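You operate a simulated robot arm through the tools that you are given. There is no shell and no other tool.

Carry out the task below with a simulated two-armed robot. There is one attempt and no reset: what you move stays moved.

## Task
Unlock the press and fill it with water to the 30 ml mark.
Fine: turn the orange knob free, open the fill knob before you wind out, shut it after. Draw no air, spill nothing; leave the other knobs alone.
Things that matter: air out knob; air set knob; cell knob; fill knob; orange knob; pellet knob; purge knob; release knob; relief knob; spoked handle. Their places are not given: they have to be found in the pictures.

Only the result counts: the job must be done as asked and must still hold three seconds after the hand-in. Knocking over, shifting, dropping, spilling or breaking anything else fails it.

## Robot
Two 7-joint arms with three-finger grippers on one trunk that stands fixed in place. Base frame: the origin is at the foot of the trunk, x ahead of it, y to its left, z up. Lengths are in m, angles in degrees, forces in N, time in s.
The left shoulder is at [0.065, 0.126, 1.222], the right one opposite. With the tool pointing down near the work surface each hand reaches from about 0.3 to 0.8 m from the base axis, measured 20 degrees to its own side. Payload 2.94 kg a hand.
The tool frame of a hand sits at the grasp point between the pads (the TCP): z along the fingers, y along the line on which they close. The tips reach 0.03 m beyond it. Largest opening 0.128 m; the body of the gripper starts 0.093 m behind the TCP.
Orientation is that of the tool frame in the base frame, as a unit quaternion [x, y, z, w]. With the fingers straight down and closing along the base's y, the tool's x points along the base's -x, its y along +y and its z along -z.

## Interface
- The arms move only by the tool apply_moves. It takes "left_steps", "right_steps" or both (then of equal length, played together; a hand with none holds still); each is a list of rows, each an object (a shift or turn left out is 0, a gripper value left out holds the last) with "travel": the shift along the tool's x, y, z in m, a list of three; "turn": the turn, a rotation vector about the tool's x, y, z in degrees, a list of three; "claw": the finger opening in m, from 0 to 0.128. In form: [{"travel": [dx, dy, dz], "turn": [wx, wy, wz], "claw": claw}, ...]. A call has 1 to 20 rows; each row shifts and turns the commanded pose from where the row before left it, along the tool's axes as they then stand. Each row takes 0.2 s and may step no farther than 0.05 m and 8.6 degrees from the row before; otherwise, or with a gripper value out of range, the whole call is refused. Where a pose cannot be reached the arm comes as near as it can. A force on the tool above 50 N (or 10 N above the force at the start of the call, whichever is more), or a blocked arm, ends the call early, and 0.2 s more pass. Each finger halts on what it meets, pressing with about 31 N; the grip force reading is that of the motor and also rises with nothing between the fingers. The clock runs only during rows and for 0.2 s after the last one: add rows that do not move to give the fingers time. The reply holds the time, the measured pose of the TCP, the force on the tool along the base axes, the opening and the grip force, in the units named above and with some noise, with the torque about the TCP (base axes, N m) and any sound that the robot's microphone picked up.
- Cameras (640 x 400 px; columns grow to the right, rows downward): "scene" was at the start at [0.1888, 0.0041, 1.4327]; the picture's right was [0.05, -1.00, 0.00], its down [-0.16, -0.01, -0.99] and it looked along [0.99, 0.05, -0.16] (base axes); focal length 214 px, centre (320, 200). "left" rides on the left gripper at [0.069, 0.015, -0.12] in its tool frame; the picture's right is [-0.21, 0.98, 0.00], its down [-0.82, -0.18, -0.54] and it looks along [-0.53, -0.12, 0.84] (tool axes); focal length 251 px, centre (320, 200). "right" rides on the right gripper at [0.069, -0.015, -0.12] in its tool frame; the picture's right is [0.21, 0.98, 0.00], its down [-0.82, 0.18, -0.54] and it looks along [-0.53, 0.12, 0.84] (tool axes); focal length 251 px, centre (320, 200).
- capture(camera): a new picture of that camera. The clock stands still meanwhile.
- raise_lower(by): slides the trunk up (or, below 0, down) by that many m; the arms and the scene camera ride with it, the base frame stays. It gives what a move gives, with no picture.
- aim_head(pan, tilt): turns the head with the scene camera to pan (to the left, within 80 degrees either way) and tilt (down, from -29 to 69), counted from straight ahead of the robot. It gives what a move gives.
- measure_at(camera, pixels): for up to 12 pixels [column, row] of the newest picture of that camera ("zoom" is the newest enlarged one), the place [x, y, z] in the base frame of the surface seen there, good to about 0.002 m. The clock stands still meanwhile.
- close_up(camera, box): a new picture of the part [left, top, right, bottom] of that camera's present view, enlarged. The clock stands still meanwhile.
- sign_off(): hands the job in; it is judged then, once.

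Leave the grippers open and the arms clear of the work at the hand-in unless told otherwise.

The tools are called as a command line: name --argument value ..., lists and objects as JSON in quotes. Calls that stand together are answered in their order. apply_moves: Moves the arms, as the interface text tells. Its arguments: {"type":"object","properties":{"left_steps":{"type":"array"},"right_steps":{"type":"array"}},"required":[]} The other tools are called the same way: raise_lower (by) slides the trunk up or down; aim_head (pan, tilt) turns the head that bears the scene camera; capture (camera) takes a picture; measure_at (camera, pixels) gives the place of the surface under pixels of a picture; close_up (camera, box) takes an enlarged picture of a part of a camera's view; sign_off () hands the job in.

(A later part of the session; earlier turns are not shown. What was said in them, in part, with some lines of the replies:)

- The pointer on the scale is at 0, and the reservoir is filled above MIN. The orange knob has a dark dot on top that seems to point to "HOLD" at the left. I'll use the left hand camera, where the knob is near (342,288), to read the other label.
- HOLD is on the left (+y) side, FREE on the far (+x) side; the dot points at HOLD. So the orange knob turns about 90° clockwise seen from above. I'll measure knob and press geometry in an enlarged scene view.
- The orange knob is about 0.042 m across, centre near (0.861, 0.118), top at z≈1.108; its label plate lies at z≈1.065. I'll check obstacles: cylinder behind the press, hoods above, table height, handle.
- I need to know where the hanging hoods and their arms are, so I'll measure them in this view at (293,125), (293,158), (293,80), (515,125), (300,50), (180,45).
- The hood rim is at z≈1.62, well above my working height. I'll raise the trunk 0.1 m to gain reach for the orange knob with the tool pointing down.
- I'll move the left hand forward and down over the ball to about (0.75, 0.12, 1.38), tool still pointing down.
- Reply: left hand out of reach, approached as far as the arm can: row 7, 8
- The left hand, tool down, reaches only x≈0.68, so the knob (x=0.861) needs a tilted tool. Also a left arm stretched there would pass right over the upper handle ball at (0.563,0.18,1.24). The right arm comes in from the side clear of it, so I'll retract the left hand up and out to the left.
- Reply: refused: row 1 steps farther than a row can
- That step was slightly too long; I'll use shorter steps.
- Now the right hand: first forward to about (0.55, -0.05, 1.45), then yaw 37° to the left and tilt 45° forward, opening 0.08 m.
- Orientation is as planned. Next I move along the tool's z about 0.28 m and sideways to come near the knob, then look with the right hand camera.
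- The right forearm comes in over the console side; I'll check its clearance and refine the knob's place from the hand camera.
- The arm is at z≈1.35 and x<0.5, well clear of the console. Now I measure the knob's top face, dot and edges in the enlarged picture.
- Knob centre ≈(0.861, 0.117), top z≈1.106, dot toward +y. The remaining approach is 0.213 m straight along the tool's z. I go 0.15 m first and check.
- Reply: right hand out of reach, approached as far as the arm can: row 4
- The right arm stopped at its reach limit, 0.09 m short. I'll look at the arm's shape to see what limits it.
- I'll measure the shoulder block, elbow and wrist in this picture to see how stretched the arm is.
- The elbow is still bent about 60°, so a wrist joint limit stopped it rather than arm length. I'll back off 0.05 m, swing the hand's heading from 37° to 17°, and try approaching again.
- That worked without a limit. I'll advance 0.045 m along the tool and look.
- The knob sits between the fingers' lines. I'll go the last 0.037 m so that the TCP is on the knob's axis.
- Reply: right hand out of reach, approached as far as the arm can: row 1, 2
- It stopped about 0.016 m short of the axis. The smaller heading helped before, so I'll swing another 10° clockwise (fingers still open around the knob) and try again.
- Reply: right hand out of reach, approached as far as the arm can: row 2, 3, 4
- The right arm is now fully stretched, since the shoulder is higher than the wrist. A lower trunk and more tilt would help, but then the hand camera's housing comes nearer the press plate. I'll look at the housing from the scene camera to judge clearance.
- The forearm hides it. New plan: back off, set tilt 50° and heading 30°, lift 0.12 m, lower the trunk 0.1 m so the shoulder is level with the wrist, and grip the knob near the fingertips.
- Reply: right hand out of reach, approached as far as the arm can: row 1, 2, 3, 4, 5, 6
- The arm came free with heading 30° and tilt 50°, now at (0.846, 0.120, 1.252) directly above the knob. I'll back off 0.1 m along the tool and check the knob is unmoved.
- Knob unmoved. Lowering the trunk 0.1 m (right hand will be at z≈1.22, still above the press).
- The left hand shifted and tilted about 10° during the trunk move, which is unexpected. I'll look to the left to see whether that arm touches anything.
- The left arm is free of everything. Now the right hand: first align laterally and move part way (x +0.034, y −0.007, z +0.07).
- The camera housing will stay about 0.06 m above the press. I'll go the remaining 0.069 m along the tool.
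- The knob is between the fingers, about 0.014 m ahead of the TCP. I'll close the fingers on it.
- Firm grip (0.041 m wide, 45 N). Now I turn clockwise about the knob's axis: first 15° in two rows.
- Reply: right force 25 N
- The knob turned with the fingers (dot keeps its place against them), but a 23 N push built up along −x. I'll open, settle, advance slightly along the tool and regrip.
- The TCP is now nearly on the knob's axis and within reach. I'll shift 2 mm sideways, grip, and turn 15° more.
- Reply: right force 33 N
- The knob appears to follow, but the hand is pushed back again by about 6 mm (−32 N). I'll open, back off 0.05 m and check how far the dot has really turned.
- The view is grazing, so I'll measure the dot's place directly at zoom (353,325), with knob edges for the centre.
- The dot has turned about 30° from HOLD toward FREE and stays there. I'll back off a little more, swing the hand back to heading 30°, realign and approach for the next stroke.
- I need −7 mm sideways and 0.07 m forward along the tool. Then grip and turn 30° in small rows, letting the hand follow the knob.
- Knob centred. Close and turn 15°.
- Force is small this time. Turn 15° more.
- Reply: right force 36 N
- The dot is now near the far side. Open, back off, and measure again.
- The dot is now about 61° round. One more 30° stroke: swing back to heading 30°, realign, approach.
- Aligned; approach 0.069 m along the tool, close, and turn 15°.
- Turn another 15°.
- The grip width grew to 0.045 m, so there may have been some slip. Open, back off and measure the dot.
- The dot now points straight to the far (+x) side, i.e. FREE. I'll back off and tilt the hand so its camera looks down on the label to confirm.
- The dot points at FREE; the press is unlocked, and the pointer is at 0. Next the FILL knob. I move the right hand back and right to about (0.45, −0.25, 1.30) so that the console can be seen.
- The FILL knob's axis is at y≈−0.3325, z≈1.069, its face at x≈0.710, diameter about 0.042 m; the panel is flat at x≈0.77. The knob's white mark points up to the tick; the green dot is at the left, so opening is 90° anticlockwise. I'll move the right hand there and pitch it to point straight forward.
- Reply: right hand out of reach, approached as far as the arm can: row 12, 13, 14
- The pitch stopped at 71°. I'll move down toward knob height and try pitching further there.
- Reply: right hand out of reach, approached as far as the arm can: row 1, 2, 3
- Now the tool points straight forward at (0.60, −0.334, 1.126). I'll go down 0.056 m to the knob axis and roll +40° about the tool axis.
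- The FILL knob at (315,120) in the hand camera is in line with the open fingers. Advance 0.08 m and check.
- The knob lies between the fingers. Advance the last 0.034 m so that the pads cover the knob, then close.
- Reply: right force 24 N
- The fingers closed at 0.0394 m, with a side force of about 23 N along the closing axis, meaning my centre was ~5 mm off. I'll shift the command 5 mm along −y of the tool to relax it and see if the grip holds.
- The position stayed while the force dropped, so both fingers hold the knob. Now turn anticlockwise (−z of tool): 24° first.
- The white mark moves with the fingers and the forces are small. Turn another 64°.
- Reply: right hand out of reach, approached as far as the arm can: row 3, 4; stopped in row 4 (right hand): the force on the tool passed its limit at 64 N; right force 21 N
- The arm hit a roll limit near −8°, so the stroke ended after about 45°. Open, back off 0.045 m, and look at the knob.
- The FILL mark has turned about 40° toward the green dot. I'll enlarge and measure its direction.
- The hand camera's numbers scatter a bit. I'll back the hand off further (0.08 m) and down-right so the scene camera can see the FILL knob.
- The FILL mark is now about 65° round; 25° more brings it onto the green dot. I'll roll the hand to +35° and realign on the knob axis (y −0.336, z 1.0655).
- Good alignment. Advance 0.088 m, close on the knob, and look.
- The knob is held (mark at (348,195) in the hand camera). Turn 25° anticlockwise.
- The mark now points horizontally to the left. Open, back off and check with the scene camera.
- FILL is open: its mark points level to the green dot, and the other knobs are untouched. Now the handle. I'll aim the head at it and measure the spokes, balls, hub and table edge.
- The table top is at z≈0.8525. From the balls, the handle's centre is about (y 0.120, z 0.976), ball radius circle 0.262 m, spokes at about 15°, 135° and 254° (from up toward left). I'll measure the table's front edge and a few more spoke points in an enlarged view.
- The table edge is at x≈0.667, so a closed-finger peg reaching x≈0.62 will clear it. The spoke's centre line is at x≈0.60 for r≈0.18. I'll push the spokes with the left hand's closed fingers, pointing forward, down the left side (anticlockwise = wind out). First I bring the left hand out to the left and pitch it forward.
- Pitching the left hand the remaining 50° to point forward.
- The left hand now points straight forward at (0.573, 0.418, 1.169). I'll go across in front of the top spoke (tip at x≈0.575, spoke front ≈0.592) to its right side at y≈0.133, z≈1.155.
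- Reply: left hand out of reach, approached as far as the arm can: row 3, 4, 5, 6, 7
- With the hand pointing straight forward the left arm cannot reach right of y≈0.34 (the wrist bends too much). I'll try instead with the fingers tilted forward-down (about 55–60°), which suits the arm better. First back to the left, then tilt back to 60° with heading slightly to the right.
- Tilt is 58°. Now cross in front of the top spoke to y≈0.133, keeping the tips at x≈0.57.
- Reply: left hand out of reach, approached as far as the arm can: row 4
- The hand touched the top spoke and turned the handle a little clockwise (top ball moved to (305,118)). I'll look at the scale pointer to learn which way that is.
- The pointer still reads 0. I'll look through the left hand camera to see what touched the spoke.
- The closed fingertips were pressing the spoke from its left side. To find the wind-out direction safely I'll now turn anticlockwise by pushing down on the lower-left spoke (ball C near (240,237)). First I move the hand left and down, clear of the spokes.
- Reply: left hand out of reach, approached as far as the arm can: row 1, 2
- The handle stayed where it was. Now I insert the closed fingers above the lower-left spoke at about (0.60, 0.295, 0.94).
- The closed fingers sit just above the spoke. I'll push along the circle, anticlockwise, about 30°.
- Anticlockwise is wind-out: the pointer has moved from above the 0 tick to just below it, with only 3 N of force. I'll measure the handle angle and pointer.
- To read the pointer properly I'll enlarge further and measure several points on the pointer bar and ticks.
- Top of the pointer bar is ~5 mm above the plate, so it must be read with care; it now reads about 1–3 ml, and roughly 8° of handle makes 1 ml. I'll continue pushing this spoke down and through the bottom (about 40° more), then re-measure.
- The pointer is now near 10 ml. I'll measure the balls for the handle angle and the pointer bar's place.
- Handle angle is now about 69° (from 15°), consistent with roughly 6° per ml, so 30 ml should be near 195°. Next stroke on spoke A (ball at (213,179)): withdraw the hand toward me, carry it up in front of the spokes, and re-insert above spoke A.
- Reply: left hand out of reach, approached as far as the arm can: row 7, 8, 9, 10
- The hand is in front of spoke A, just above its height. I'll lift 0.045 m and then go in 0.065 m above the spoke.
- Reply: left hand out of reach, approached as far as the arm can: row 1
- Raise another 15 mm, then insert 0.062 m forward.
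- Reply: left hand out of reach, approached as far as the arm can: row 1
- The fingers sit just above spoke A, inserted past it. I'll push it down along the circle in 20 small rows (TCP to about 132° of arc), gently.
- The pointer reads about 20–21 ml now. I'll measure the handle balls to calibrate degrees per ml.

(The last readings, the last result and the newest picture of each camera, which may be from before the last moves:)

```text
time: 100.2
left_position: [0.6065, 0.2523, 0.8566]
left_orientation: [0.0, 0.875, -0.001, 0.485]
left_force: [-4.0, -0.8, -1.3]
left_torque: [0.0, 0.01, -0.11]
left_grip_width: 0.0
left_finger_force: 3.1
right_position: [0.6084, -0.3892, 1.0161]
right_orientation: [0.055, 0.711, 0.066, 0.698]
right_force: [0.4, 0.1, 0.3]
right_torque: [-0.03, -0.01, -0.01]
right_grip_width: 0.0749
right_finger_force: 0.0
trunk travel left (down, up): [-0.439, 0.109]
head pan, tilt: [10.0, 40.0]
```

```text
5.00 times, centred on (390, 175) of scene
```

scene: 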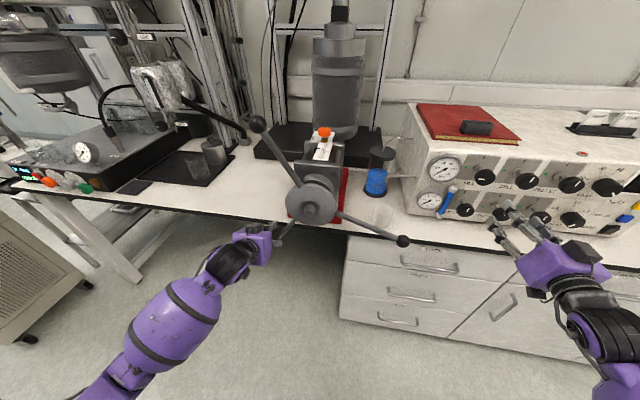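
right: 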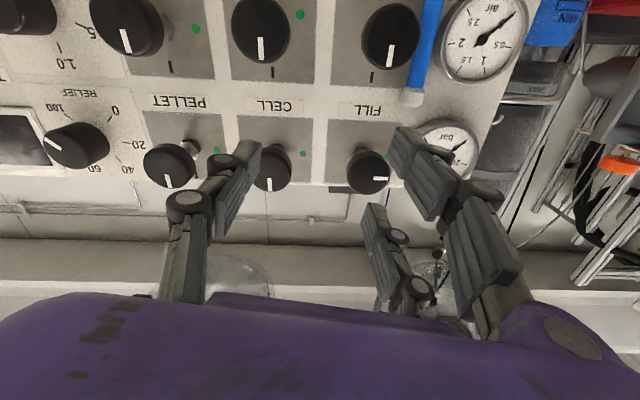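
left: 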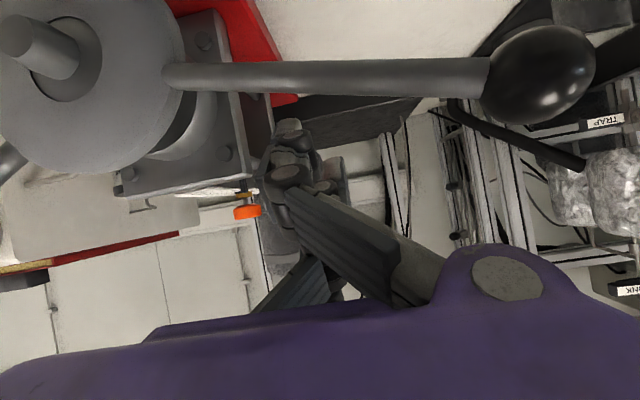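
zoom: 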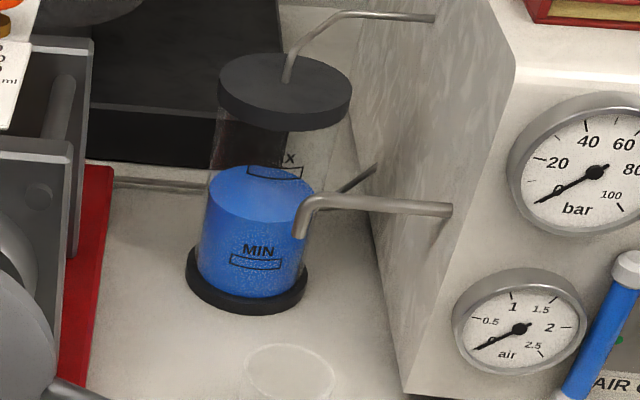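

Water is being drawn (reservoir level has dropped a little, still well above MIN). From angles: 125° made about 21 ml, so about 6°/ml. I'll continue the push to about 180° in small rows, then check.

apply_moves --left_steps '[{"travel": [0.0063, -0.0098, 0.0039]}, {"travel": [0.0063, -0.0099, 0.004]}, {"travel": [0.0053, -0.0103, 0.0033]}, {"travel": [0.0054, -0.0104, 0.0034]}, {"travel": [0.004, -0.011, 0.0025]}, {"travel": [0.004, -0.011, 0.0025]}, {"travel": [0.0034, -0.0111, 0.0021]}, {"travel": [0.0035, -0.0111, 0.0022]}, {"travel": [0.0021, -0.0116, 0.0013]}, {"travel": [0.0021, -0.0116, 0.0013]}, {}]'

capture --camera "scene"

close_up --camera "scene" --box '[310, 136, 340, 160]'

```text
time: 102.6
left_position: [0.6063, 0.144, 0.8067]
left_orientation: [-0.001, 0.875, 0.0, 0.484]
left_force: [-1.8, 9.3, 3.0]
left_torque: [-0.38, -0.09, 0.0]
left_grip_width: 0.0001
left_finger_force: 3.4
right_position: [0.6079, -0.3875, 1.0169]
right_orientation: [0.055, 0.711, 0.065, 0.699]
right_force: [-0.2, 0.6, -0.2]
right_torque: [0.02, -0.02, 0.0]
right_grip_width: 0.0752
right_finger_force: 0.0
trunk travel left (down, up): [-0.439, 0.109]
head pan, tilt: [10.0, 40.0]
```

```text
taken
```

scene: 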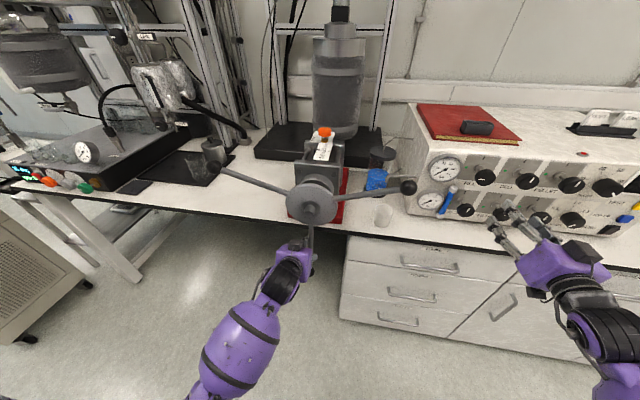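

```text
16.00 times, centred on (325, 148) of scene
```

zoom: 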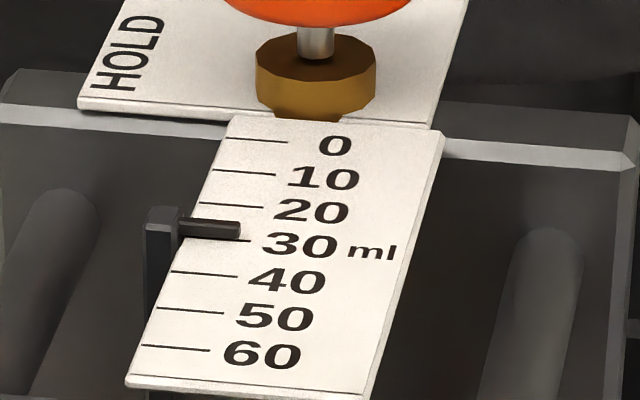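

The pointer reads about 26–27 ml. Measure the angle.

measure_at --camera "scene" --pixels '[[213, 166], [408, 187]]'

measure_at --camera "zoom" --pixels '[[200, 222], [215, 223], [230, 224], [200, 231], [215, 233], [230, 234], [247, 241], [240, 205], [210, 272]]'

```text
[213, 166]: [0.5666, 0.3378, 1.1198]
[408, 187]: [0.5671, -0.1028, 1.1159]
```

```text
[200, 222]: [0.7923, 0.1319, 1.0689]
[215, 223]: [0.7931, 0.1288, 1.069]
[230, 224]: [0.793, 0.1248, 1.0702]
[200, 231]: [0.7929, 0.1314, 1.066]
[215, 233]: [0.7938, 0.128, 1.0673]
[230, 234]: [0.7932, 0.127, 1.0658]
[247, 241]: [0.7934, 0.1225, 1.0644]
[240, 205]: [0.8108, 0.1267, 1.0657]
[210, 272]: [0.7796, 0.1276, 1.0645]
```

By measured points the bar's front is at x≈0.793, right at the 30 tick (0.7934), whereas the tilted scene picture suggests ~27. I need a view from above to judge. I'll bring the right hand up and over the press to look down with its camera. First: back, up and pitch down.

apply_moves --right_steps '[{"travel": [0, 0, -0.045]}, {"travel": [-0.045, 0.008, 0]}, {"travel": [-0.045, 0.008, 0]}, {"travel": [-0.045, 0.008, 0]}, {"turn": [0, 8, 0], "travel": [-0.03, 0, 0]}, {"turn": [0, 8, 0], "travel": [-0.03, 0, 0]}, {"turn": [0, 8, 0]}, {"turn": [0, 8, 0]}, {"turn": [0, 8, 0]}, {"turn": [0, 8, 0]}, {"turn": [0, 8, 0]}, {"turn": [0, 8, 0]}, {"turn": [0, 8, 0]}, {}]'

capture --camera "scene"

```text
time: 105.6
left_position: [0.6067, 0.1436, 0.8074]
left_orientation: [0.0, 0.874, 0.0, 0.485]
left_force: [-2.7, -1.1, 2.2]
left_torque: [-0.1, 0.05, -0.07]
left_grip_width: 0.0
left_finger_force: 2.9
right_position: [0.5712, -0.4006, 1.2126]
right_orientation: [0.006, 0.985, 0.085, 0.148]
right_force: [0.2, 0.5, 0.1]
right_torque: [0.05, 0.01, 0.0]
right_grip_width: 0.075
right_finger_force: 0.0
trunk travel left (down, up): [-0.439, 0.109]
head pan, tilt: [10.0, 40.0]
```

```text
taken
```

scene: 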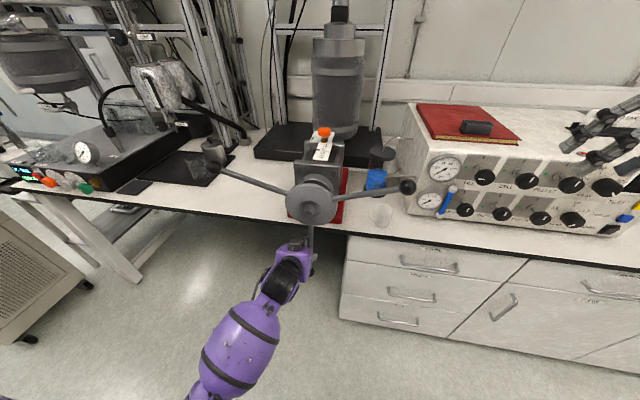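

The handle stayed put. Now lift the right hand 0.15 m and carry it left over the press to about (0.67, 0.12, 1.33).

apply_moves --right_steps '[{"travel": [-0.0109, 0.0063, -0.0353]}, {"travel": [-0.0109, 0.0063, -0.0353]}, {"travel": [-0.0109, 0.0063, -0.0353]}, {"travel": [-0.0109, 0.0063, -0.0353]}, {"travel": [-0.0056, 0.0422, 0.012]}, {"travel": [-0.0056, 0.0422, 0.012]}, {"travel": [-0.0056, 0.0422, 0.012]}, {"travel": [-0.0056, 0.0422, 0.012]}, {"travel": [-0.0056, 0.0422, 0.012]}, {"travel": [-0.0056, 0.0422, 0.012]}, {"travel": [-0.0056, 0.0422, 0.012]}, {"travel": [-0.0056, 0.0422, 0.012]}, {"travel": [-0.0056, 0.0422, 0.012]}, {"travel": [-0.0056, 0.0422, 0.012]}, {"travel": [-0.0056, 0.0422, 0.012]}, {"travel": [-0.0056, 0.0422, 0.012]}, {}, {}]'

capture --camera "right"

```text
time: 109.4
left_position: [0.6075, 0.1432, 0.8075]
left_orientation: [0.0, 0.874, -0.001, 0.485]
left_force: [-2.9, -1.0, 0.8]
left_torque: [-0.03, 0.1, -0.05]
left_grip_width: 0.0
left_finger_force: 2.5
right_position: [0.6206, -0.1658, 1.3425]
right_orientation: [0.005, 0.985, 0.086, 0.147]
right_force: [0.1, -0.9, 0.0]
right_torque: [0.01, 0.0, 0.0]
right_grip_width: 0.0748
right_finger_force: 0.0
right hand out of reach, approached as far as the arm can: row 10, 11, 12, 13, 14, 15, 16
trunk travel left (down, up): [-0.439, 0.109]
head pan, tilt: [10.0, 40.0]
```

```text
taken
```

right: 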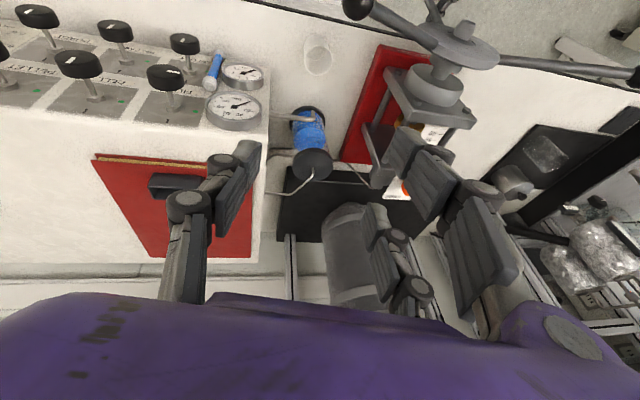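

It stopped at y≈−0.17, with the hand leaning ~10°. I'll remove that lean and continue left.

apply_moves --right_steps '[{"turn": [5.1, 0, 0]}, {"turn": [5.1, 0, 0]}, {"travel": [-0.005, 0.04, 0.003]}, {"travel": [-0.005, 0.04, 0.003]}, {"travel": [-0.005, 0.04, 0.003]}, {"travel": [-0.005, 0.04, 0.003]}, {"travel": [-0.005, 0.04, 0.003]}, {"travel": [-0.005, 0.04, 0.003]}, {"travel": [-0.005, 0.04, 0.003]}, {}, {}]'

capture --camera "right"

```text
time: 111.8
left_position: [0.6061, 0.1437, 0.8078]
left_orientation: [0.0, 0.874, -0.001, 0.486]
left_force: [-2.3, 0.1, 0.8]
left_torque: [-0.09, 0.04, -0.04]
left_grip_width: 0.0
left_finger_force: 3.1
right_position: [0.6146, -0.2067, 1.3476]
right_orientation: [0.019, 0.989, -0.003, 0.147]
right_force: [0.3, -0.9, 0.2]
right_torque: [0.0, 0.01, 0.01]
right_grip_width: 0.0749
right_finger_force: 0.0
right hand out of reach, approached as far as the arm can: row 1, 2, 3, 4, 5, 6, 7, 8, 9
trunk travel left (down, up): [-0.439, 0.109]
head pan, tilt: [10.0, 40.0]
```

```text
taken
```

right: 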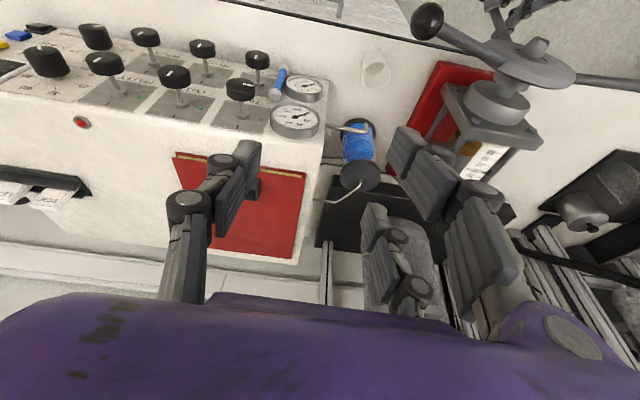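

From here the scale is visible near (482,160) from the right side. I'll enlarge it.

close_up --camera "right" --box '[450, 125, 520, 195]'

```text
5.71 times, centred on (485, 160) of right
```

zoom: 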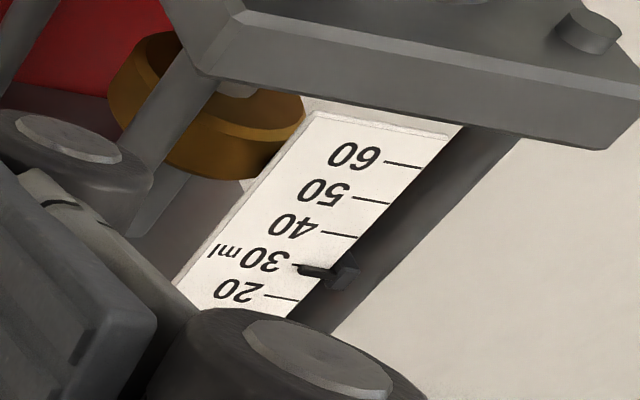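

In this view the pointer bar lies practically on the 30 tick. I'll measure ticks and bar here too.

measure_at --camera "zoom" --pixels '[[400, 164], [370, 200], [340, 235], [280, 297], [305, 269], [312, 271], [320, 273], [310, 267], [315, 276], [295, 265], [303, 272], [325, 270]]'

```text
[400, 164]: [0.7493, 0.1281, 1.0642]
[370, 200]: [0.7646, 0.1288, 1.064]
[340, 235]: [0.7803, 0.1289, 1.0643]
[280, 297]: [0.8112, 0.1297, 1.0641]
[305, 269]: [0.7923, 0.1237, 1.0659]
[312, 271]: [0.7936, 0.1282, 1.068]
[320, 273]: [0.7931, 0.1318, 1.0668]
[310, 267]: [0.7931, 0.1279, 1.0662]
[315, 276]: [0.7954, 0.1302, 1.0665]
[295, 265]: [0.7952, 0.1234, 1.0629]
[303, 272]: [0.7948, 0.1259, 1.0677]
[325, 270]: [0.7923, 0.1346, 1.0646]
```

Both views put the pointer close to 30 (±1 ml). I'll zoom in much more from this camera to see the bar against the tick.

close_up --camera "right" --box '[478, 163, 500, 179]'

measure_at --camera "zoom" --pixels '[[200, 160], [220, 165], [240, 170], [260, 175], [300, 185], [320, 190], [340, 195], [300, 200], [320, 205], [300, 170], [320, 175], [280, 165]]'

```text
16.00 times, centred on (489, 171) of right
```

zoom: 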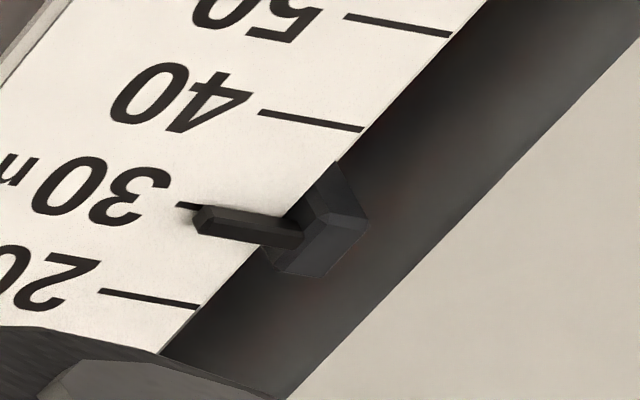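

```text
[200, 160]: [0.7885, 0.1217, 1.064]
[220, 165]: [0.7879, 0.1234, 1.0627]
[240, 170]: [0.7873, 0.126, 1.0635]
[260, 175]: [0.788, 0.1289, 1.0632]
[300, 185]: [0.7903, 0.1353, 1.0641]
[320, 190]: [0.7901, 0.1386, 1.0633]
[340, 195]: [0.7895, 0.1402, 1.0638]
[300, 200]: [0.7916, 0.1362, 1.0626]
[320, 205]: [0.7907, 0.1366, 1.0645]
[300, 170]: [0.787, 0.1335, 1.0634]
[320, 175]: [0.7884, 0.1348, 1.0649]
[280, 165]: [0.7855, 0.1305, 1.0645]
```

This view shows the 30 tick meeting the bar's front edge; correcting for the bar's height, both cameras give about 29.8–30.0 ml. To be surer I'll move the right hand camera further forward, so it looks more squarely along the tick lines.

apply_moves --right_steps '[{"travel": [-0.0258, 0, 0.0183]}, {"travel": [-0.0258, 0, 0.0183]}, {"travel": [-0.0258, 0, 0.0183]}, {}, {}]'

capture --camera "right"

```text
time: 113.0
left_position: [0.6073, 0.1424, 0.8078]
left_orientation: [0.0, 0.874, -0.001, 0.485]
left_force: [-2.6, -2.1, 0.8]
left_torque: [-0.04, 0.06, -0.04]
left_grip_width: 0.0
left_finger_force: 2.9
right_position: [0.6474, -0.2431, 1.3294]
right_orientation: [0.018, 0.989, -0.003, 0.145]
right_force: [0.6, -0.4, -0.4]
right_torque: [0.01, 0.01, 0.03]
right_grip_width: 0.075
right_finger_force: 0.0
right hand out of reach, approached as far as the arm can: row 1, 2, 3
trunk travel left (down, up): [-0.439, 0.109]
head pan, tilt: [10.0, 40.0]
```

```text
taken
```

right: 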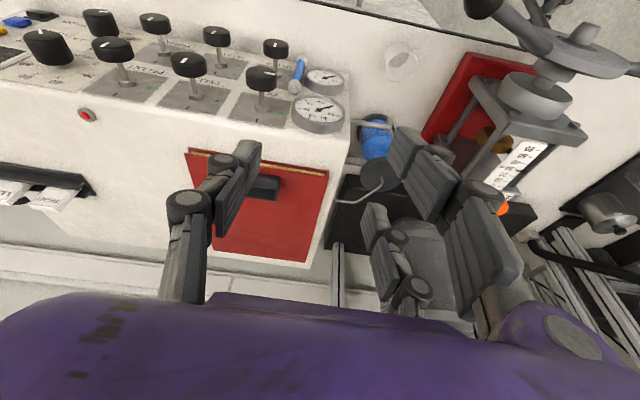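

close_up --camera "right" --box '[500, 150, 540, 185]'

close_up --camera "right" --box '[508, 160, 530, 176]'

```text
11.43 times, centred on (520, 168) of right
```

zoom: 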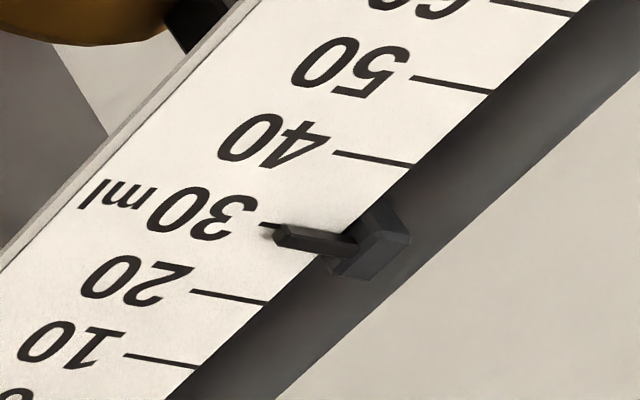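

```text
16.00 times, centred on (519, 168) of right
```

zoom: 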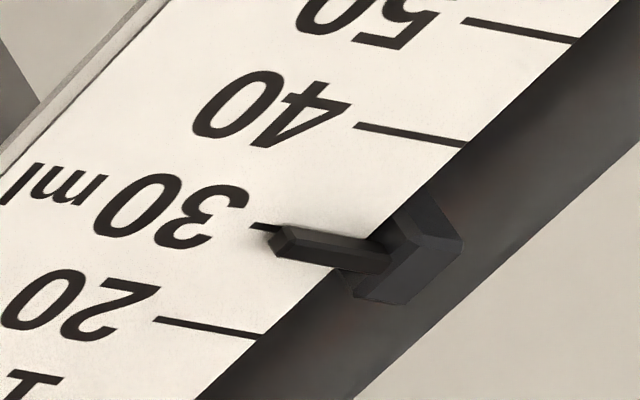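

The 30 tick runs into the bar in this view too. I'll take a batch of measured points on the bar and on the neighbouring tick lines to average out the noise.

measure_at --camera "zoom" --pixels '[[290, 235], [300, 237], [310, 239], [320, 241], [330, 243], [340, 245], [295, 247], [305, 249], [315, 251], [325, 253], [335, 255], [345, 257]]'

measure_at --camera "zoom" --pixels '[[380, 128], [400, 132], [420, 136], [440, 140], [180, 322], [200, 326], [220, 329], [240, 333], [256, 226], [264, 228], [500, 28], [530, 34]]'

```text
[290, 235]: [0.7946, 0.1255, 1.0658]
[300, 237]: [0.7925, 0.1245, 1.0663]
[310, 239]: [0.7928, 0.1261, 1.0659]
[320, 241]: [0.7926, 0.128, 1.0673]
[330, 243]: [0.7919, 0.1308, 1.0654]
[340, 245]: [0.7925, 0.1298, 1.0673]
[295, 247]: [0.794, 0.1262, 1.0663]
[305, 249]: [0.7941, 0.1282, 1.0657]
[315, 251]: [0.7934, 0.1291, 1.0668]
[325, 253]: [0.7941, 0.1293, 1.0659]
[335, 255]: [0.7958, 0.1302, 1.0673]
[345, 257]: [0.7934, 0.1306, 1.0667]
```

```text
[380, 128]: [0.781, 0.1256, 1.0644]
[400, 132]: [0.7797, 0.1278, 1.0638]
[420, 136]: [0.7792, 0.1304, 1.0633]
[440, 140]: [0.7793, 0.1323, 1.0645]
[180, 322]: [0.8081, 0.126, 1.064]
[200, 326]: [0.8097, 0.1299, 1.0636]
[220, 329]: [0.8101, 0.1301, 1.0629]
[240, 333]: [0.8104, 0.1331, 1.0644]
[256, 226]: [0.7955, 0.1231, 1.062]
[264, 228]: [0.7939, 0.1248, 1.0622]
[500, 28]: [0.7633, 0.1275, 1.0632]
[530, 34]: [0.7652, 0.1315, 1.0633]
```

Bar centre x≈0.794 against tick 30 at x≈0.7947: about 30.3 ml; all estimates together average about 30.2. That is the mark. Now I withdraw the left hand: first sideways off the spoke, then back toward me and out to the left.

apply_moves --left_steps '[{"travel": [0, 0.015, 0]}, {"travel": [0, 0.02, 0]}, {"travel": [0.0251, 0, -0.0403]}, {"travel": [0.0251, 0, -0.0403]}, {"travel": [0, 0.045, 0]}, {"travel": [0, 0.045, 0]}, {"travel": [0, 0.045, 0]}, {"travel": [0, 0.045, 0]}, {}]'

close_up --camera "right" --box '[508, 160, 530, 176]'

capture --camera "scene"

```text
time: 115.0
left_position: [0.5131, 0.3594, 0.8104]
left_orientation: [0.001, 0.874, -0.001, 0.485]
left_force: [-1.6, -0.1, -0.7]
left_torque: [0.01, 0.03, 0.04]
left_grip_width: 0.0
left_finger_force: 3.3
right_position: [0.6479, -0.243, 1.3283]
right_orientation: [0.018, 0.989, -0.003, 0.146]
right_force: [0.3, -0.3, -0.4]
right_torque: [-0.01, 0.02, 0.0]
right_grip_width: 0.0751
right_finger_force: 0.0
trunk travel left (down, up): [-0.439, 0.109]
head pan, tilt: [10.0, 40.0]
```

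```text
16.00 times, centred on (519, 168) of right
```

zoom: 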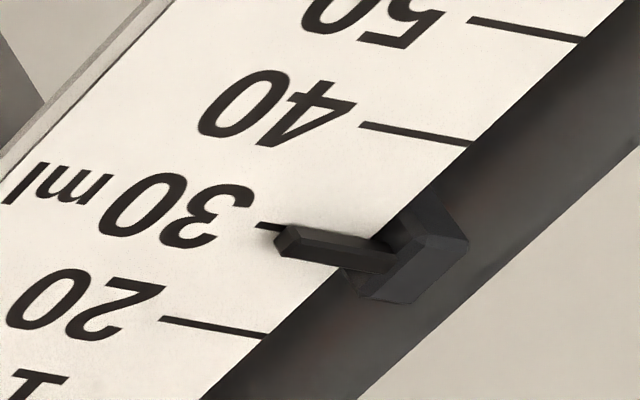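

```text
taken
```

scene: 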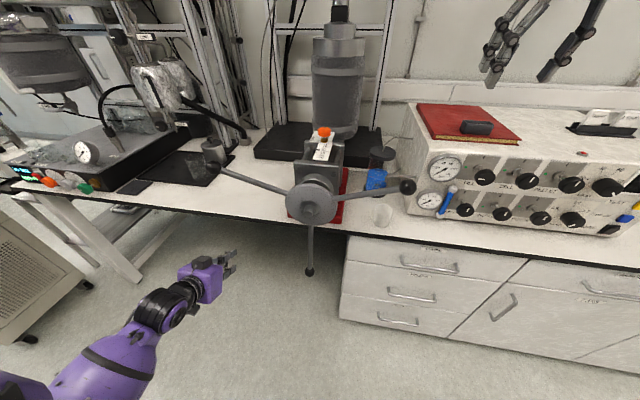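

The pointer and handle stayed exactly in place. Now shut FILL: bring the right hand down in front of the console (to about (0.58, −0.34, 1.10)) and pitch it to point forward.

apply_moves --right_steps '[{"travel": [0.0212, -0.0166, 0.0337]}, {"travel": [0.0212, -0.0166, 0.0337]}, {"travel": [0.0212, -0.0166, 0.0337]}, {"travel": [0.0212, -0.0166, 0.0337]}, {"travel": [0.0212, -0.0166, 0.0337]}, {"travel": [0.0212, -0.0166, 0.0337]}, {"turn": [0, -8.1, 0]}, {"turn": [0, -8.1, 0]}, {"turn": [0, -8.1, 0]}, {"turn": [0, -8.1, 0]}, {"turn": [0, -8.1, 0]}, {"turn": [0, -8.1, 0]}, {"turn": [0, -8.1, 0]}, {"turn": [0, -8.1, 0]}, {"turn": [0, -8.1, 0]}, {}]'

capture --camera "right"

```text
time: 118.4
left_position: [0.5115, 0.3583, 0.81]
left_orientation: [0.001, 0.874, -0.001, 0.486]
left_force: [-0.2, -0.5, 0.1]
left_torque: [0.03, -0.01, 0.02]
left_grip_width: 0.0001
left_finger_force: 2.8
right_position: [0.5816, -0.3427, 1.0956]
right_orientation: [0.012, 0.708, -0.013, 0.706]
right_force: [-0.7, -0.9, 0.6]
right_torque: [0.01, 0.0, 0.02]
right_grip_width: 0.075
right_finger_force: 0.0
trunk travel left (down, up): [-0.439, 0.109]
head pan, tilt: [10.0, 40.0]
```

```text
taken
```

right: 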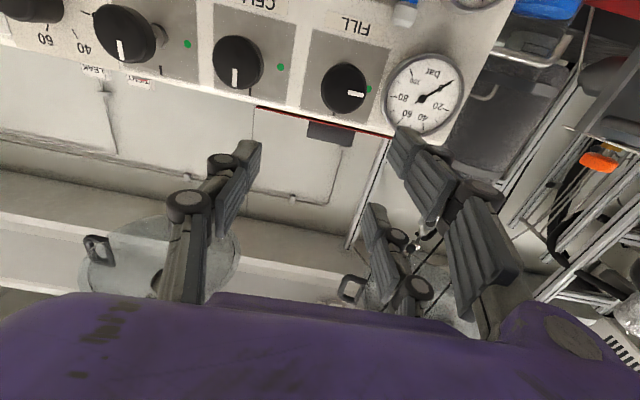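

FILL's mark points to the green dot (right in this upside-down view). I'll enlarge and measure the knob in the hand camera for a precise axis.

close_up --camera "right" --box '[300, 45, 390, 125]'

aim_head --pan -20 --tilt 30

close_up --camera "scene" --box '[275, 150, 405, 245]'

```text
5.00 times, centred on (345, 85) of right
```

zoom: 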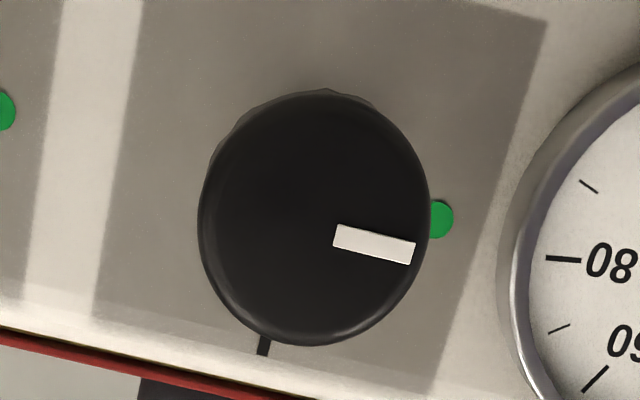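

```text
time: 119.4
left_position: [0.5125, 0.3585, 0.8092]
left_orientation: [0.0, 0.874, -0.001, 0.486]
left_force: [-0.3, -0.6, 0.3]
left_torque: [0.0, 0.01, 0.02]
left_grip_width: 0.0
left_finger_force: 3.2
right_position: [0.5804, -0.3426, 1.0961]
right_orientation: [0.012, 0.709, -0.013, 0.705]
right_force: [0.2, -0.6, 0.5]
right_torque: [-0.01, 0.01, 0.0]
right_grip_width: 0.0752
right_finger_force: 0.1
trunk travel left (down, up): [-0.439, 0.109]
head pan, tilt: [-20.0, 30.0]
```

```text
4.21 times, centred on (340, 198) of scene
```

zoom: 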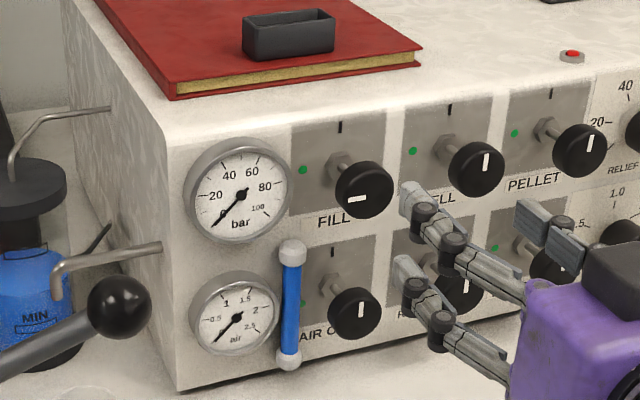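

measure_at --camera "zoom" --pixels '[[368, 190], [388, 190], [346, 195], [368, 168], [366, 212], [354, 201], [302, 169], [340, 127], [480, 168], [338, 165]]'

close_up --camera "right" --box '[300, 45, 390, 125]'

measure_at --camera "zoom" --pixels '[[315, 220], [210, 220], [420, 230], [320, 105], [300, 335], [340, 236], [410, 252], [442, 220], [263, 345], [8, 110]]'

```text
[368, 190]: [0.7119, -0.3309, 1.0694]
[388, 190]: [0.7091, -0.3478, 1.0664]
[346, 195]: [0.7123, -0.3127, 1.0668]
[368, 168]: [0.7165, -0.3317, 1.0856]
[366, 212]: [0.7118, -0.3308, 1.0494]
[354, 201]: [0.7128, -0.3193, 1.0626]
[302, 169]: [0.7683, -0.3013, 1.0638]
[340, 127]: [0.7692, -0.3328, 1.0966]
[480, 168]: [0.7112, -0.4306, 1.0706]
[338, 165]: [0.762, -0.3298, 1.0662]
```

```text
5.00 times, centred on (345, 85) of right
```

zoom: 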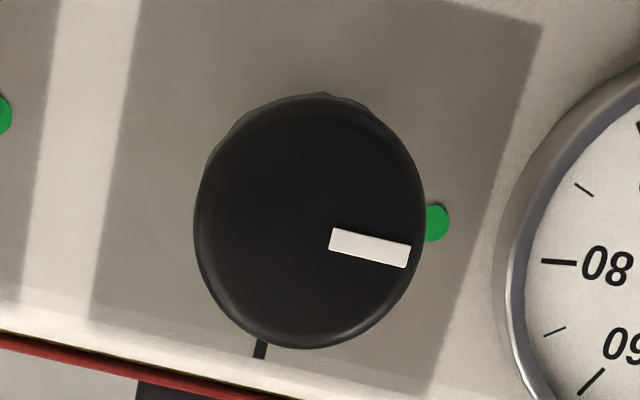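

```text
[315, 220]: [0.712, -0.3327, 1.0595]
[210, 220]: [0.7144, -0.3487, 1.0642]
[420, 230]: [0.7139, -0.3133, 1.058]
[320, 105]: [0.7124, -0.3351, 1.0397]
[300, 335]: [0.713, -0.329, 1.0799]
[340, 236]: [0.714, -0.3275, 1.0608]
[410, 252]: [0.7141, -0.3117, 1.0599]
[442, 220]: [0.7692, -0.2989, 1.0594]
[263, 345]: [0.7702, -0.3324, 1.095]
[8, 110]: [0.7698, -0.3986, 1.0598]
```

The two cameras agree within a few mm; I take the axis as y −0.3315, z 1.061. Align the hand there (fix the 2° heading) and advance.

apply_moves --right_steps '[{"turn": [-2, 0, 0]}, {"travel": [0.0175, 0.0055, 0.02]}, {"travel": [0.0175, 0.0055, 0.02]}, {}, {}]'

capture --camera "right"

```text
time: 120.6
left_position: [0.5124, 0.3583, 0.8103]
left_orientation: [-0.001, 0.874, 0.0, 0.486]
left_force: [0.4, -0.2, 0.6]
left_torque: [-0.01, 0.03, 0.02]
left_grip_width: 0.0001
left_finger_force: 3.3
right_position: [0.6198, -0.3311, 1.0611]
right_orientation: [0.001, 0.709, -0.001, 0.705]
right_force: [-0.2, -0.2, 0.5]
right_torque: [-0.01, -0.01, 0.02]
right_grip_width: 0.0752
right_finger_force: 0.0
trunk travel left (down, up): [-0.439, 0.109]
head pan, tilt: [-20.0, 30.0]
```

```text
taken
```

right: 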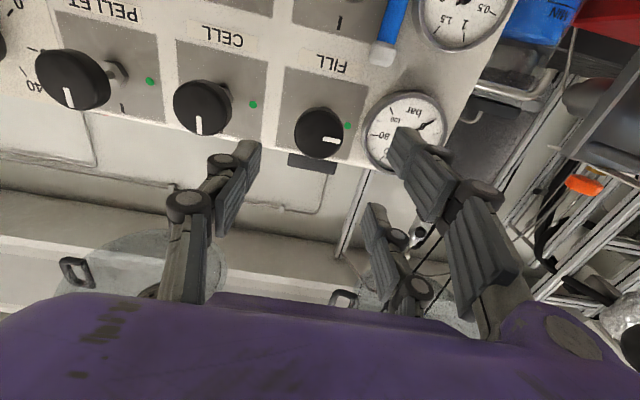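

Aligned. Advance 0.096 m (finger tips stay short of the gauge front), then close on the knob.

apply_moves --right_steps '[{"travel": [0, 0, 0.032]}, {"travel": [0, 0, 0.032]}, {"travel": [0, 0, 0.032]}, {}, {"claw": 0.055}, {"claw": 0.03}, {"claw": 0.03}, {"claw": 0.03}]'

capture --camera "right"

```text
time: 122.4
left_position: [0.5119, 0.3567, 0.8091]
left_orientation: [0.001, 0.874, 0.0, 0.486]
left_force: [-0.3, 0.2, 1.2]
left_torque: [0.0, 0.0, 0.0]
left_grip_width: 0.0002
left_finger_force: 3.3
right_position: [0.718, -0.3334, 1.0599]
right_orientation: [0.002, 0.709, -0.001, 0.705]
right_force: [2.2, -16.8, 1.3]
right_torque: [0.0, -0.25, -0.24]
right_grip_width: 0.0403
right_finger_force: 7.2
trunk travel left (down, up): [-0.439, 0.109]
head pan, tilt: [-20.0, 30.0]
```

```text
taken
```

right: 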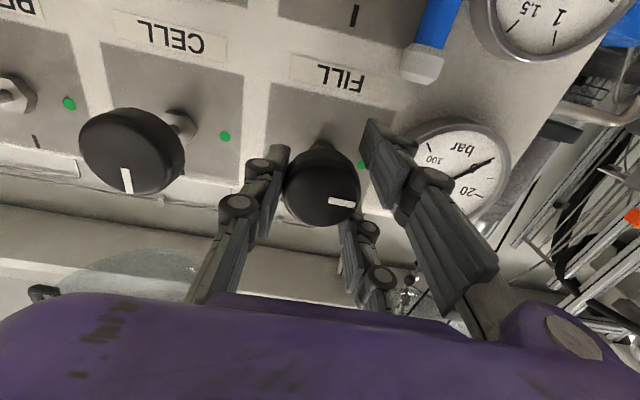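

The fingers closed at 0.040 m with a small side force; I'll relax 3 mm sideways, let the grip settle, then turn clockwise 24°.

apply_moves --right_steps '[{"travel": [0, -0.003, 0], "claw": 0.025}, {"claw": 0.025}, {"turn": [0, 0, 8]}, {"turn": [0, 0, 8]}, {"turn": [0, 0, 8]}, {}]'

capture --camera "right"

```text
time: 123.8
left_position: [0.5118, 0.3573, 0.8104]
left_orientation: [0.0, 0.874, 0.0, 0.485]
left_force: [0.5, 0.6, -0.7]
left_torque: [0.02, 0.02, -0.04]
left_grip_width: 0.0
left_finger_force: 3.4
right_position: [0.7175, -0.336, 1.0597]
right_orientation: [0.149, 0.693, 0.147, 0.69]
right_force: [11.5, -16.1, 5.5]
right_torque: [0.02, -0.31, 0.0]
right_grip_width: 0.0345
right_finger_force: 44.5
trunk travel left (down, up): [-0.439, 0.109]
head pan, tilt: [-20.0, 30.0]
```

```text
taken
```

right: 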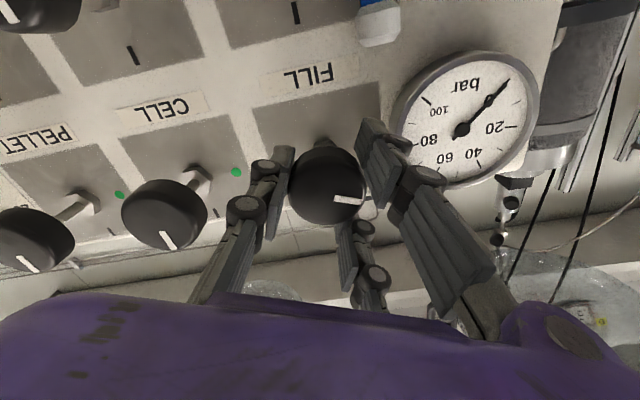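

The knob follows. Turn 24° more.

apply_moves --right_steps '[{"turn": [0, 0, 8]}, {"turn": [0, 0, 8]}, {"turn": [0, 0, 8]}, {}]'

capture --camera "right"

```text
time: 124.8
left_position: [0.5132, 0.3583, 0.8096]
left_orientation: [0.0, 0.874, 0.0, 0.485]
left_force: [-0.3, 0.3, -0.1]
left_torque: [0.01, 0.03, 0.0]
left_grip_width: 0.0
left_finger_force: 3.3
right_position: [0.7167, -0.3353, 1.0587]
right_orientation: [0.292, 0.647, 0.286, 0.643]
right_force: [15.2, -11.0, 5.7]
right_torque: [0.02, -0.26, 0.36]
right_grip_width: 0.0346
right_finger_force: 45.1
trunk travel left (down, up): [-0.439, 0.109]
head pan, tilt: [-20.0, 30.0]
```

```text
taken
```

right: 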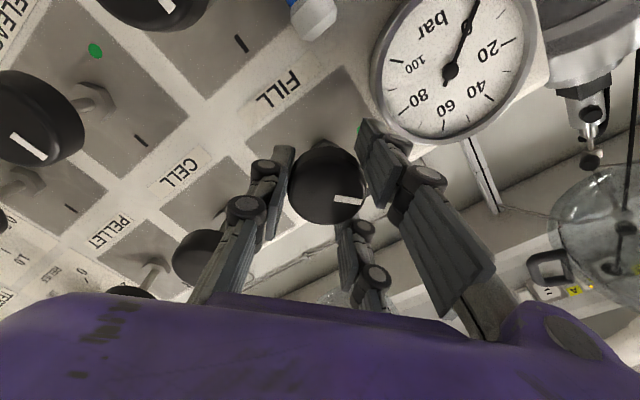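

Still good. Another 24°.

apply_moves --right_steps '[{"turn": [0, 0, 8]}, {"turn": [0, 0, 8]}, {"turn": [0, 0, 8]}, {}]'

capture --camera "right"

```text
time: 125.8
left_position: [0.5122, 0.3583, 0.8081]
left_orientation: [0.0, 0.874, -0.001, 0.486]
left_force: [-0.3, -0.4, -0.3]
left_torque: [0.04, 0.02, 0.02]
left_grip_width: 0.0001
left_finger_force: 3.2
right_position: [0.717, -0.334, 1.058]
right_orientation: [0.418, 0.574, 0.414, 0.569]
right_force: [3.2, -2.4, -2.7]
right_torque: [-0.01, -0.32, 0.63]
right_grip_width: 0.0343
right_finger_force: 45.2
trunk travel left (down, up): [-0.439, 0.109]
head pan, tilt: [-20.0, 30.0]
```

```text
taken
```

right: 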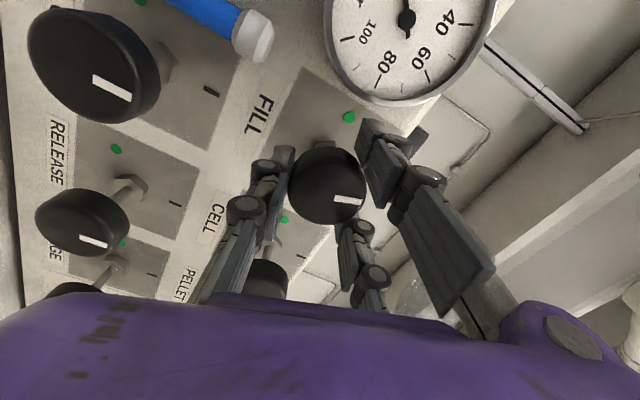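

The neighbours' marks (pointing up) are tilted about 20° from FILL's mark in this view, so 18° remain. Turn 18° more.

apply_moves --right_steps '[{"turn": [0, 0, 6]}, {"turn": [0, 0, 6]}, {"turn": [0, 0, 6]}, {}]'

capture --camera "right"

```text
time: 126.8
left_position: [0.5121, 0.3586, 0.8087]
left_orientation: [0.0, 0.874, -0.001, 0.485]
left_force: [-0.3, 0.3, 0.2]
left_torque: [-0.01, 0.02, 0.01]
left_grip_width: 0.0001
left_finger_force: 2.8
right_position: [0.7165, -0.332, 1.0573]
right_orientation: [0.503, 0.502, 0.499, 0.497]
right_force: [-3.2, 8.7, -14.7]
right_torque: [-0.03, 0.07, 0.92]
right_grip_width: 0.0344
right_finger_force: 45.5
trunk travel left (down, up): [-0.439, 0.109]
head pan, tilt: [-20.0, 30.0]
```

```text
taken
```

right: 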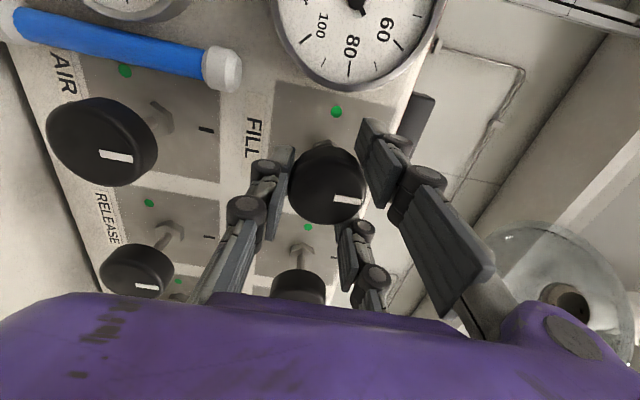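

FILL's mark is now parallel to its neighbours' marks (all pointing up). Open, back off straight, and verify with the scene camera.

apply_moves --right_steps '[{"claw": 0.075}, {"claw": 0.075}, {"claw": 0.075}, {"travel": [0, 0, -0.03]}, {"travel": [0, 0, -0.04]}, {"travel": [0, 0, -0.04]}, {"travel": [0, -0.04, -0.02]}, {}]'

close_up --camera "scene" --box '[275, 150, 405, 245]'

capture --camera "scene"

```text
time: 128.6
left_position: [0.5117, 0.359, 0.8099]
left_orientation: [-0.001, 0.874, 0.0, 0.486]
left_force: [-0.6, 0.2, -0.3]
left_torque: [-0.01, 0.0, 0.01]
left_grip_width: 0.0
left_finger_force: 3.0
right_position: [0.587, -0.3358, 1.0213]
right_orientation: [0.501, 0.501, 0.498, 0.5]
right_force: [-0.4, -0.1, 0.0]
right_torque: [0.02, 0.01, 0.01]
right_grip_width: 0.075
right_finger_force: 0.0
trunk travel left (down, up): [-0.439, 0.109]
head pan, tilt: [-20.0, 30.0]
```

```text
4.21 times, centred on (340, 198) of scene
```

zoom: 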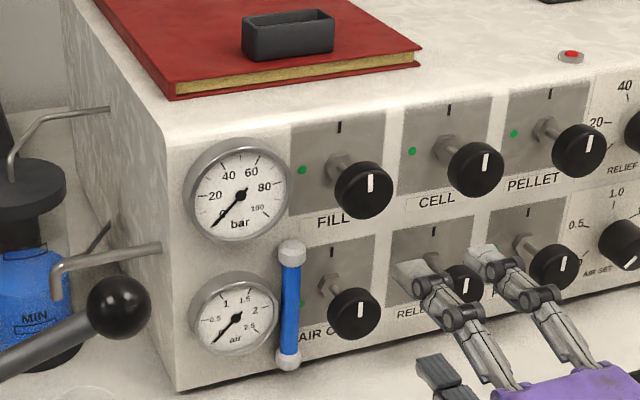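

```text
taken
```

scene: 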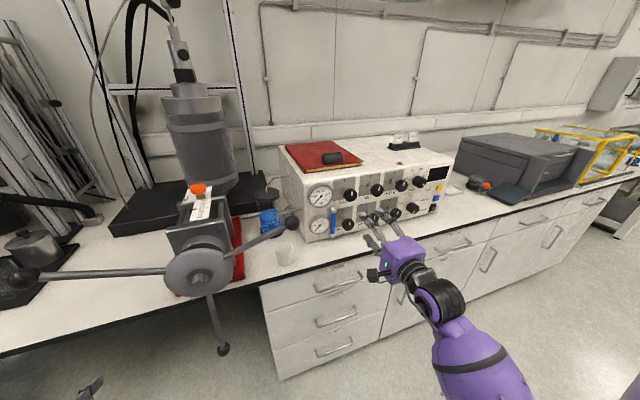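

FILL's mark points up again (shut), like the others. I'll check the handle angle and the scale once more, since the view changed.

measure_at --camera "scene" --pixels '[[25, 278], [290, 223], [222, 348]]'

close_up --camera "scene" --box '[180, 180, 220, 210]'

```text
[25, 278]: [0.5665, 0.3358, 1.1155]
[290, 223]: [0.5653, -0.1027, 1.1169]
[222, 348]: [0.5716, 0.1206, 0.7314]
```

```text
13.33 times, centred on (200, 195) of scene
```

zoom: 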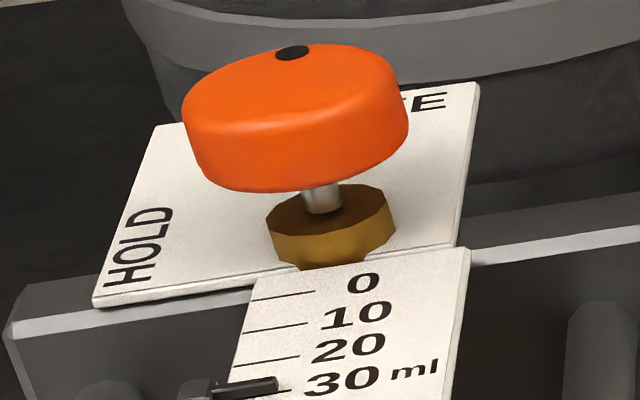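

Handle and pointer are unchanged: the pointer stands at the 30 mark, knob at FREE, FILL shut. Finally I open the left gripper and draw both hands away from the work.

apply_moves --left_steps '[{"travel": [0, 0.04, 0]}, {"travel": [0, 0.04, 0]}, {"travel": [0, 0.04, 0], "claw": 0.1}, {"travel": [0.015, 0, -0.03]}, {"travel": [0.015, 0, -0.03]}, {}, {}]' --right_steps '[{"travel": [0, 0, -0.04]}, {"travel": [0, 0, -0.04]}, {"travel": [0.02, 0, -0.02]}, {"claw": 0.1}, {}, {}, {}]'

aim_head --pan 0 --tilt 38

capture --camera "scene"

```text
time: 130.2
left_position: [0.4427, 0.4789, 0.8144]
left_orientation: [-0.001, 0.874, 0.0, 0.486]
left_force: [0.1, -0.1, -0.2]
left_torque: [0.02, 0.0, -0.03]
left_grip_width: 0.1001
left_finger_force: 0.1
right_position: [0.485, -0.3141, 1.0193]
right_orientation: [0.502, 0.5, 0.497, 0.5]
right_force: [0.2, -0.1, -0.5]
right_torque: [-0.03, 0.0, 0.02]
right_grip_width: 0.1
right_finger_force: 0.0
trunk travel left (down, up): [-0.439, 0.109]
head pan, tilt: [-20.0, 30.0]
```

```text
time: 131.0
left_position: [0.4447, 0.4786, 0.8147]
left_orientation: [0.0, 0.874, -0.001, 0.485]
left_force: [0.4, 0.1, 0.3]
left_torque: [0.03, 0.0, 0.01]
left_grip_width: 0.0999
left_finger_force: 0.1
right_position: [0.4858, -0.3151, 1.0202]
right_orientation: [0.502, 0.501, 0.498, 0.499]
right_force: [0.0, 0.1, 0.1]
right_torque: [0.03, -0.02, 0.01]
right_grip_width: 0.1
right_finger_force: 0.1
trunk travel left (down, up): [-0.439, 0.109]
head pan, tilt: [0.0, 38.0]
```

```text
taken
```

scene: 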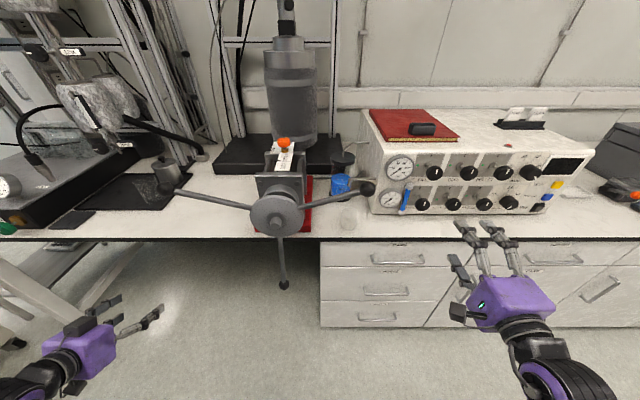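

Both hands are clear and open. One last look at the scale and the whole console before handing in.

close_up --camera "scene" --box '[265, 130, 305, 160]'

close_up --camera "scene" --box '[320, 130, 600, 240]'

```text
13.33 times, centred on (285, 145) of scene
```

zoom: 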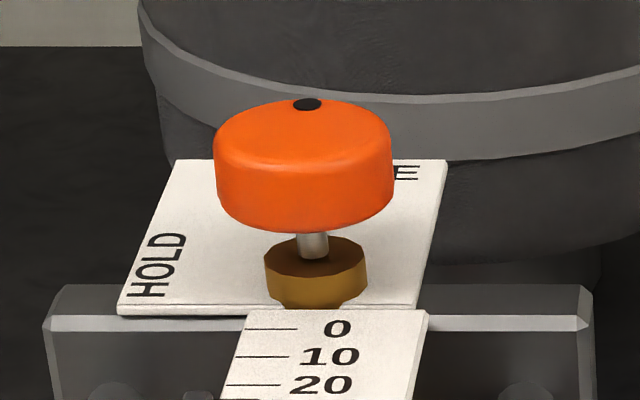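

```text
2.29 times, centred on (460, 185) of scene
```

zoom: 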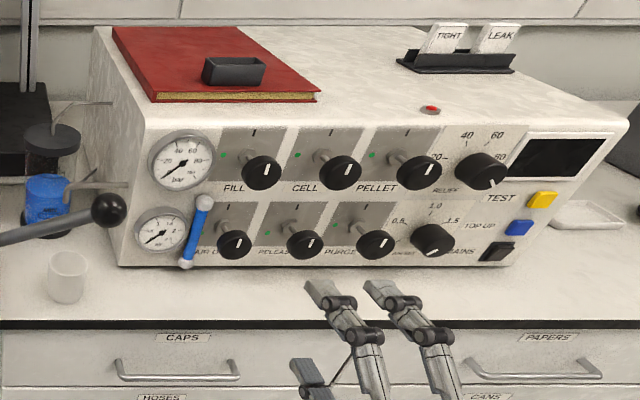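

close_up --camera "scene" --box '[268, 145, 302, 171]'

close_up --camera "scene" --box '[310, 140, 390, 235]'

```text
15.38 times, centred on (285, 158) of scene
```

zoom: 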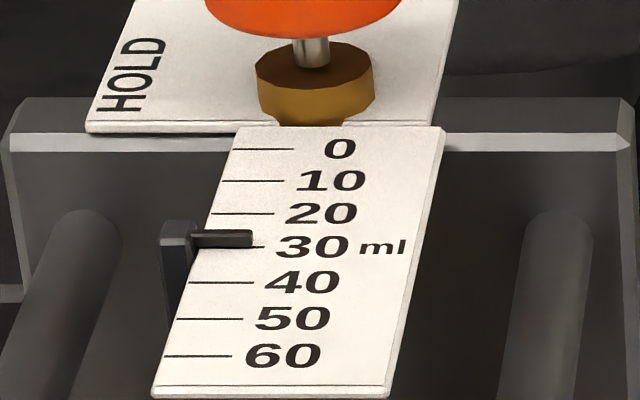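

```text
4.21 times, centred on (350, 188) of scene
```

zoom: 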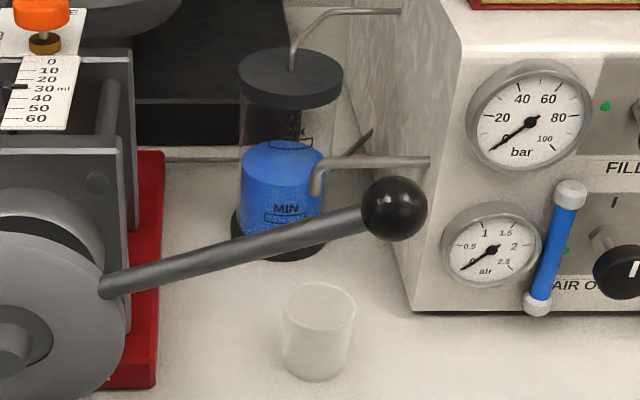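

Everything is consistent. The handle's inner stop, where the clockwise push held, was at about 0°, and it now stands at about 180°. At 6° per ml that makes 30 ml, matching the pointer at the 30 mark. The orange knob is at FREE, FILL is shut, the reservoir is above MIN, and the other knobs and the beaker are untouched. Handing in.

sign_off

```text
The job is handed in.
```

The press is unlocked and filled to about the 30 ml mark. I've handed the job in, but the hand-in reply didn't say whether it passed.

- **Orange knob:** turned from HOLD to FREE.
- **Fill knob:** opened to its green dot before winding out, then turned back to shut. Its mark points straight up again, like its neighbours.
- **Level:** about 30 ml. The pointer bar sits above its scale, so single readings ranged from 29.6 to 31 ml. The handle angle gives 29.9 ml.
- **Water:** no sound or sign of air or spilling. The reservoir is still above MIN.
- **Other knobs and beaker:** not touched. The knobs read as they did at the start.

While moving the left hand into place, I bumped a spoke. This turned the handle about 15° clockwise, roughly 2.5 ml inward to its stop, before fill winding began. The fill knob was already open, and I wound out from there.

Both grippers are open and both arms are clear of the work.
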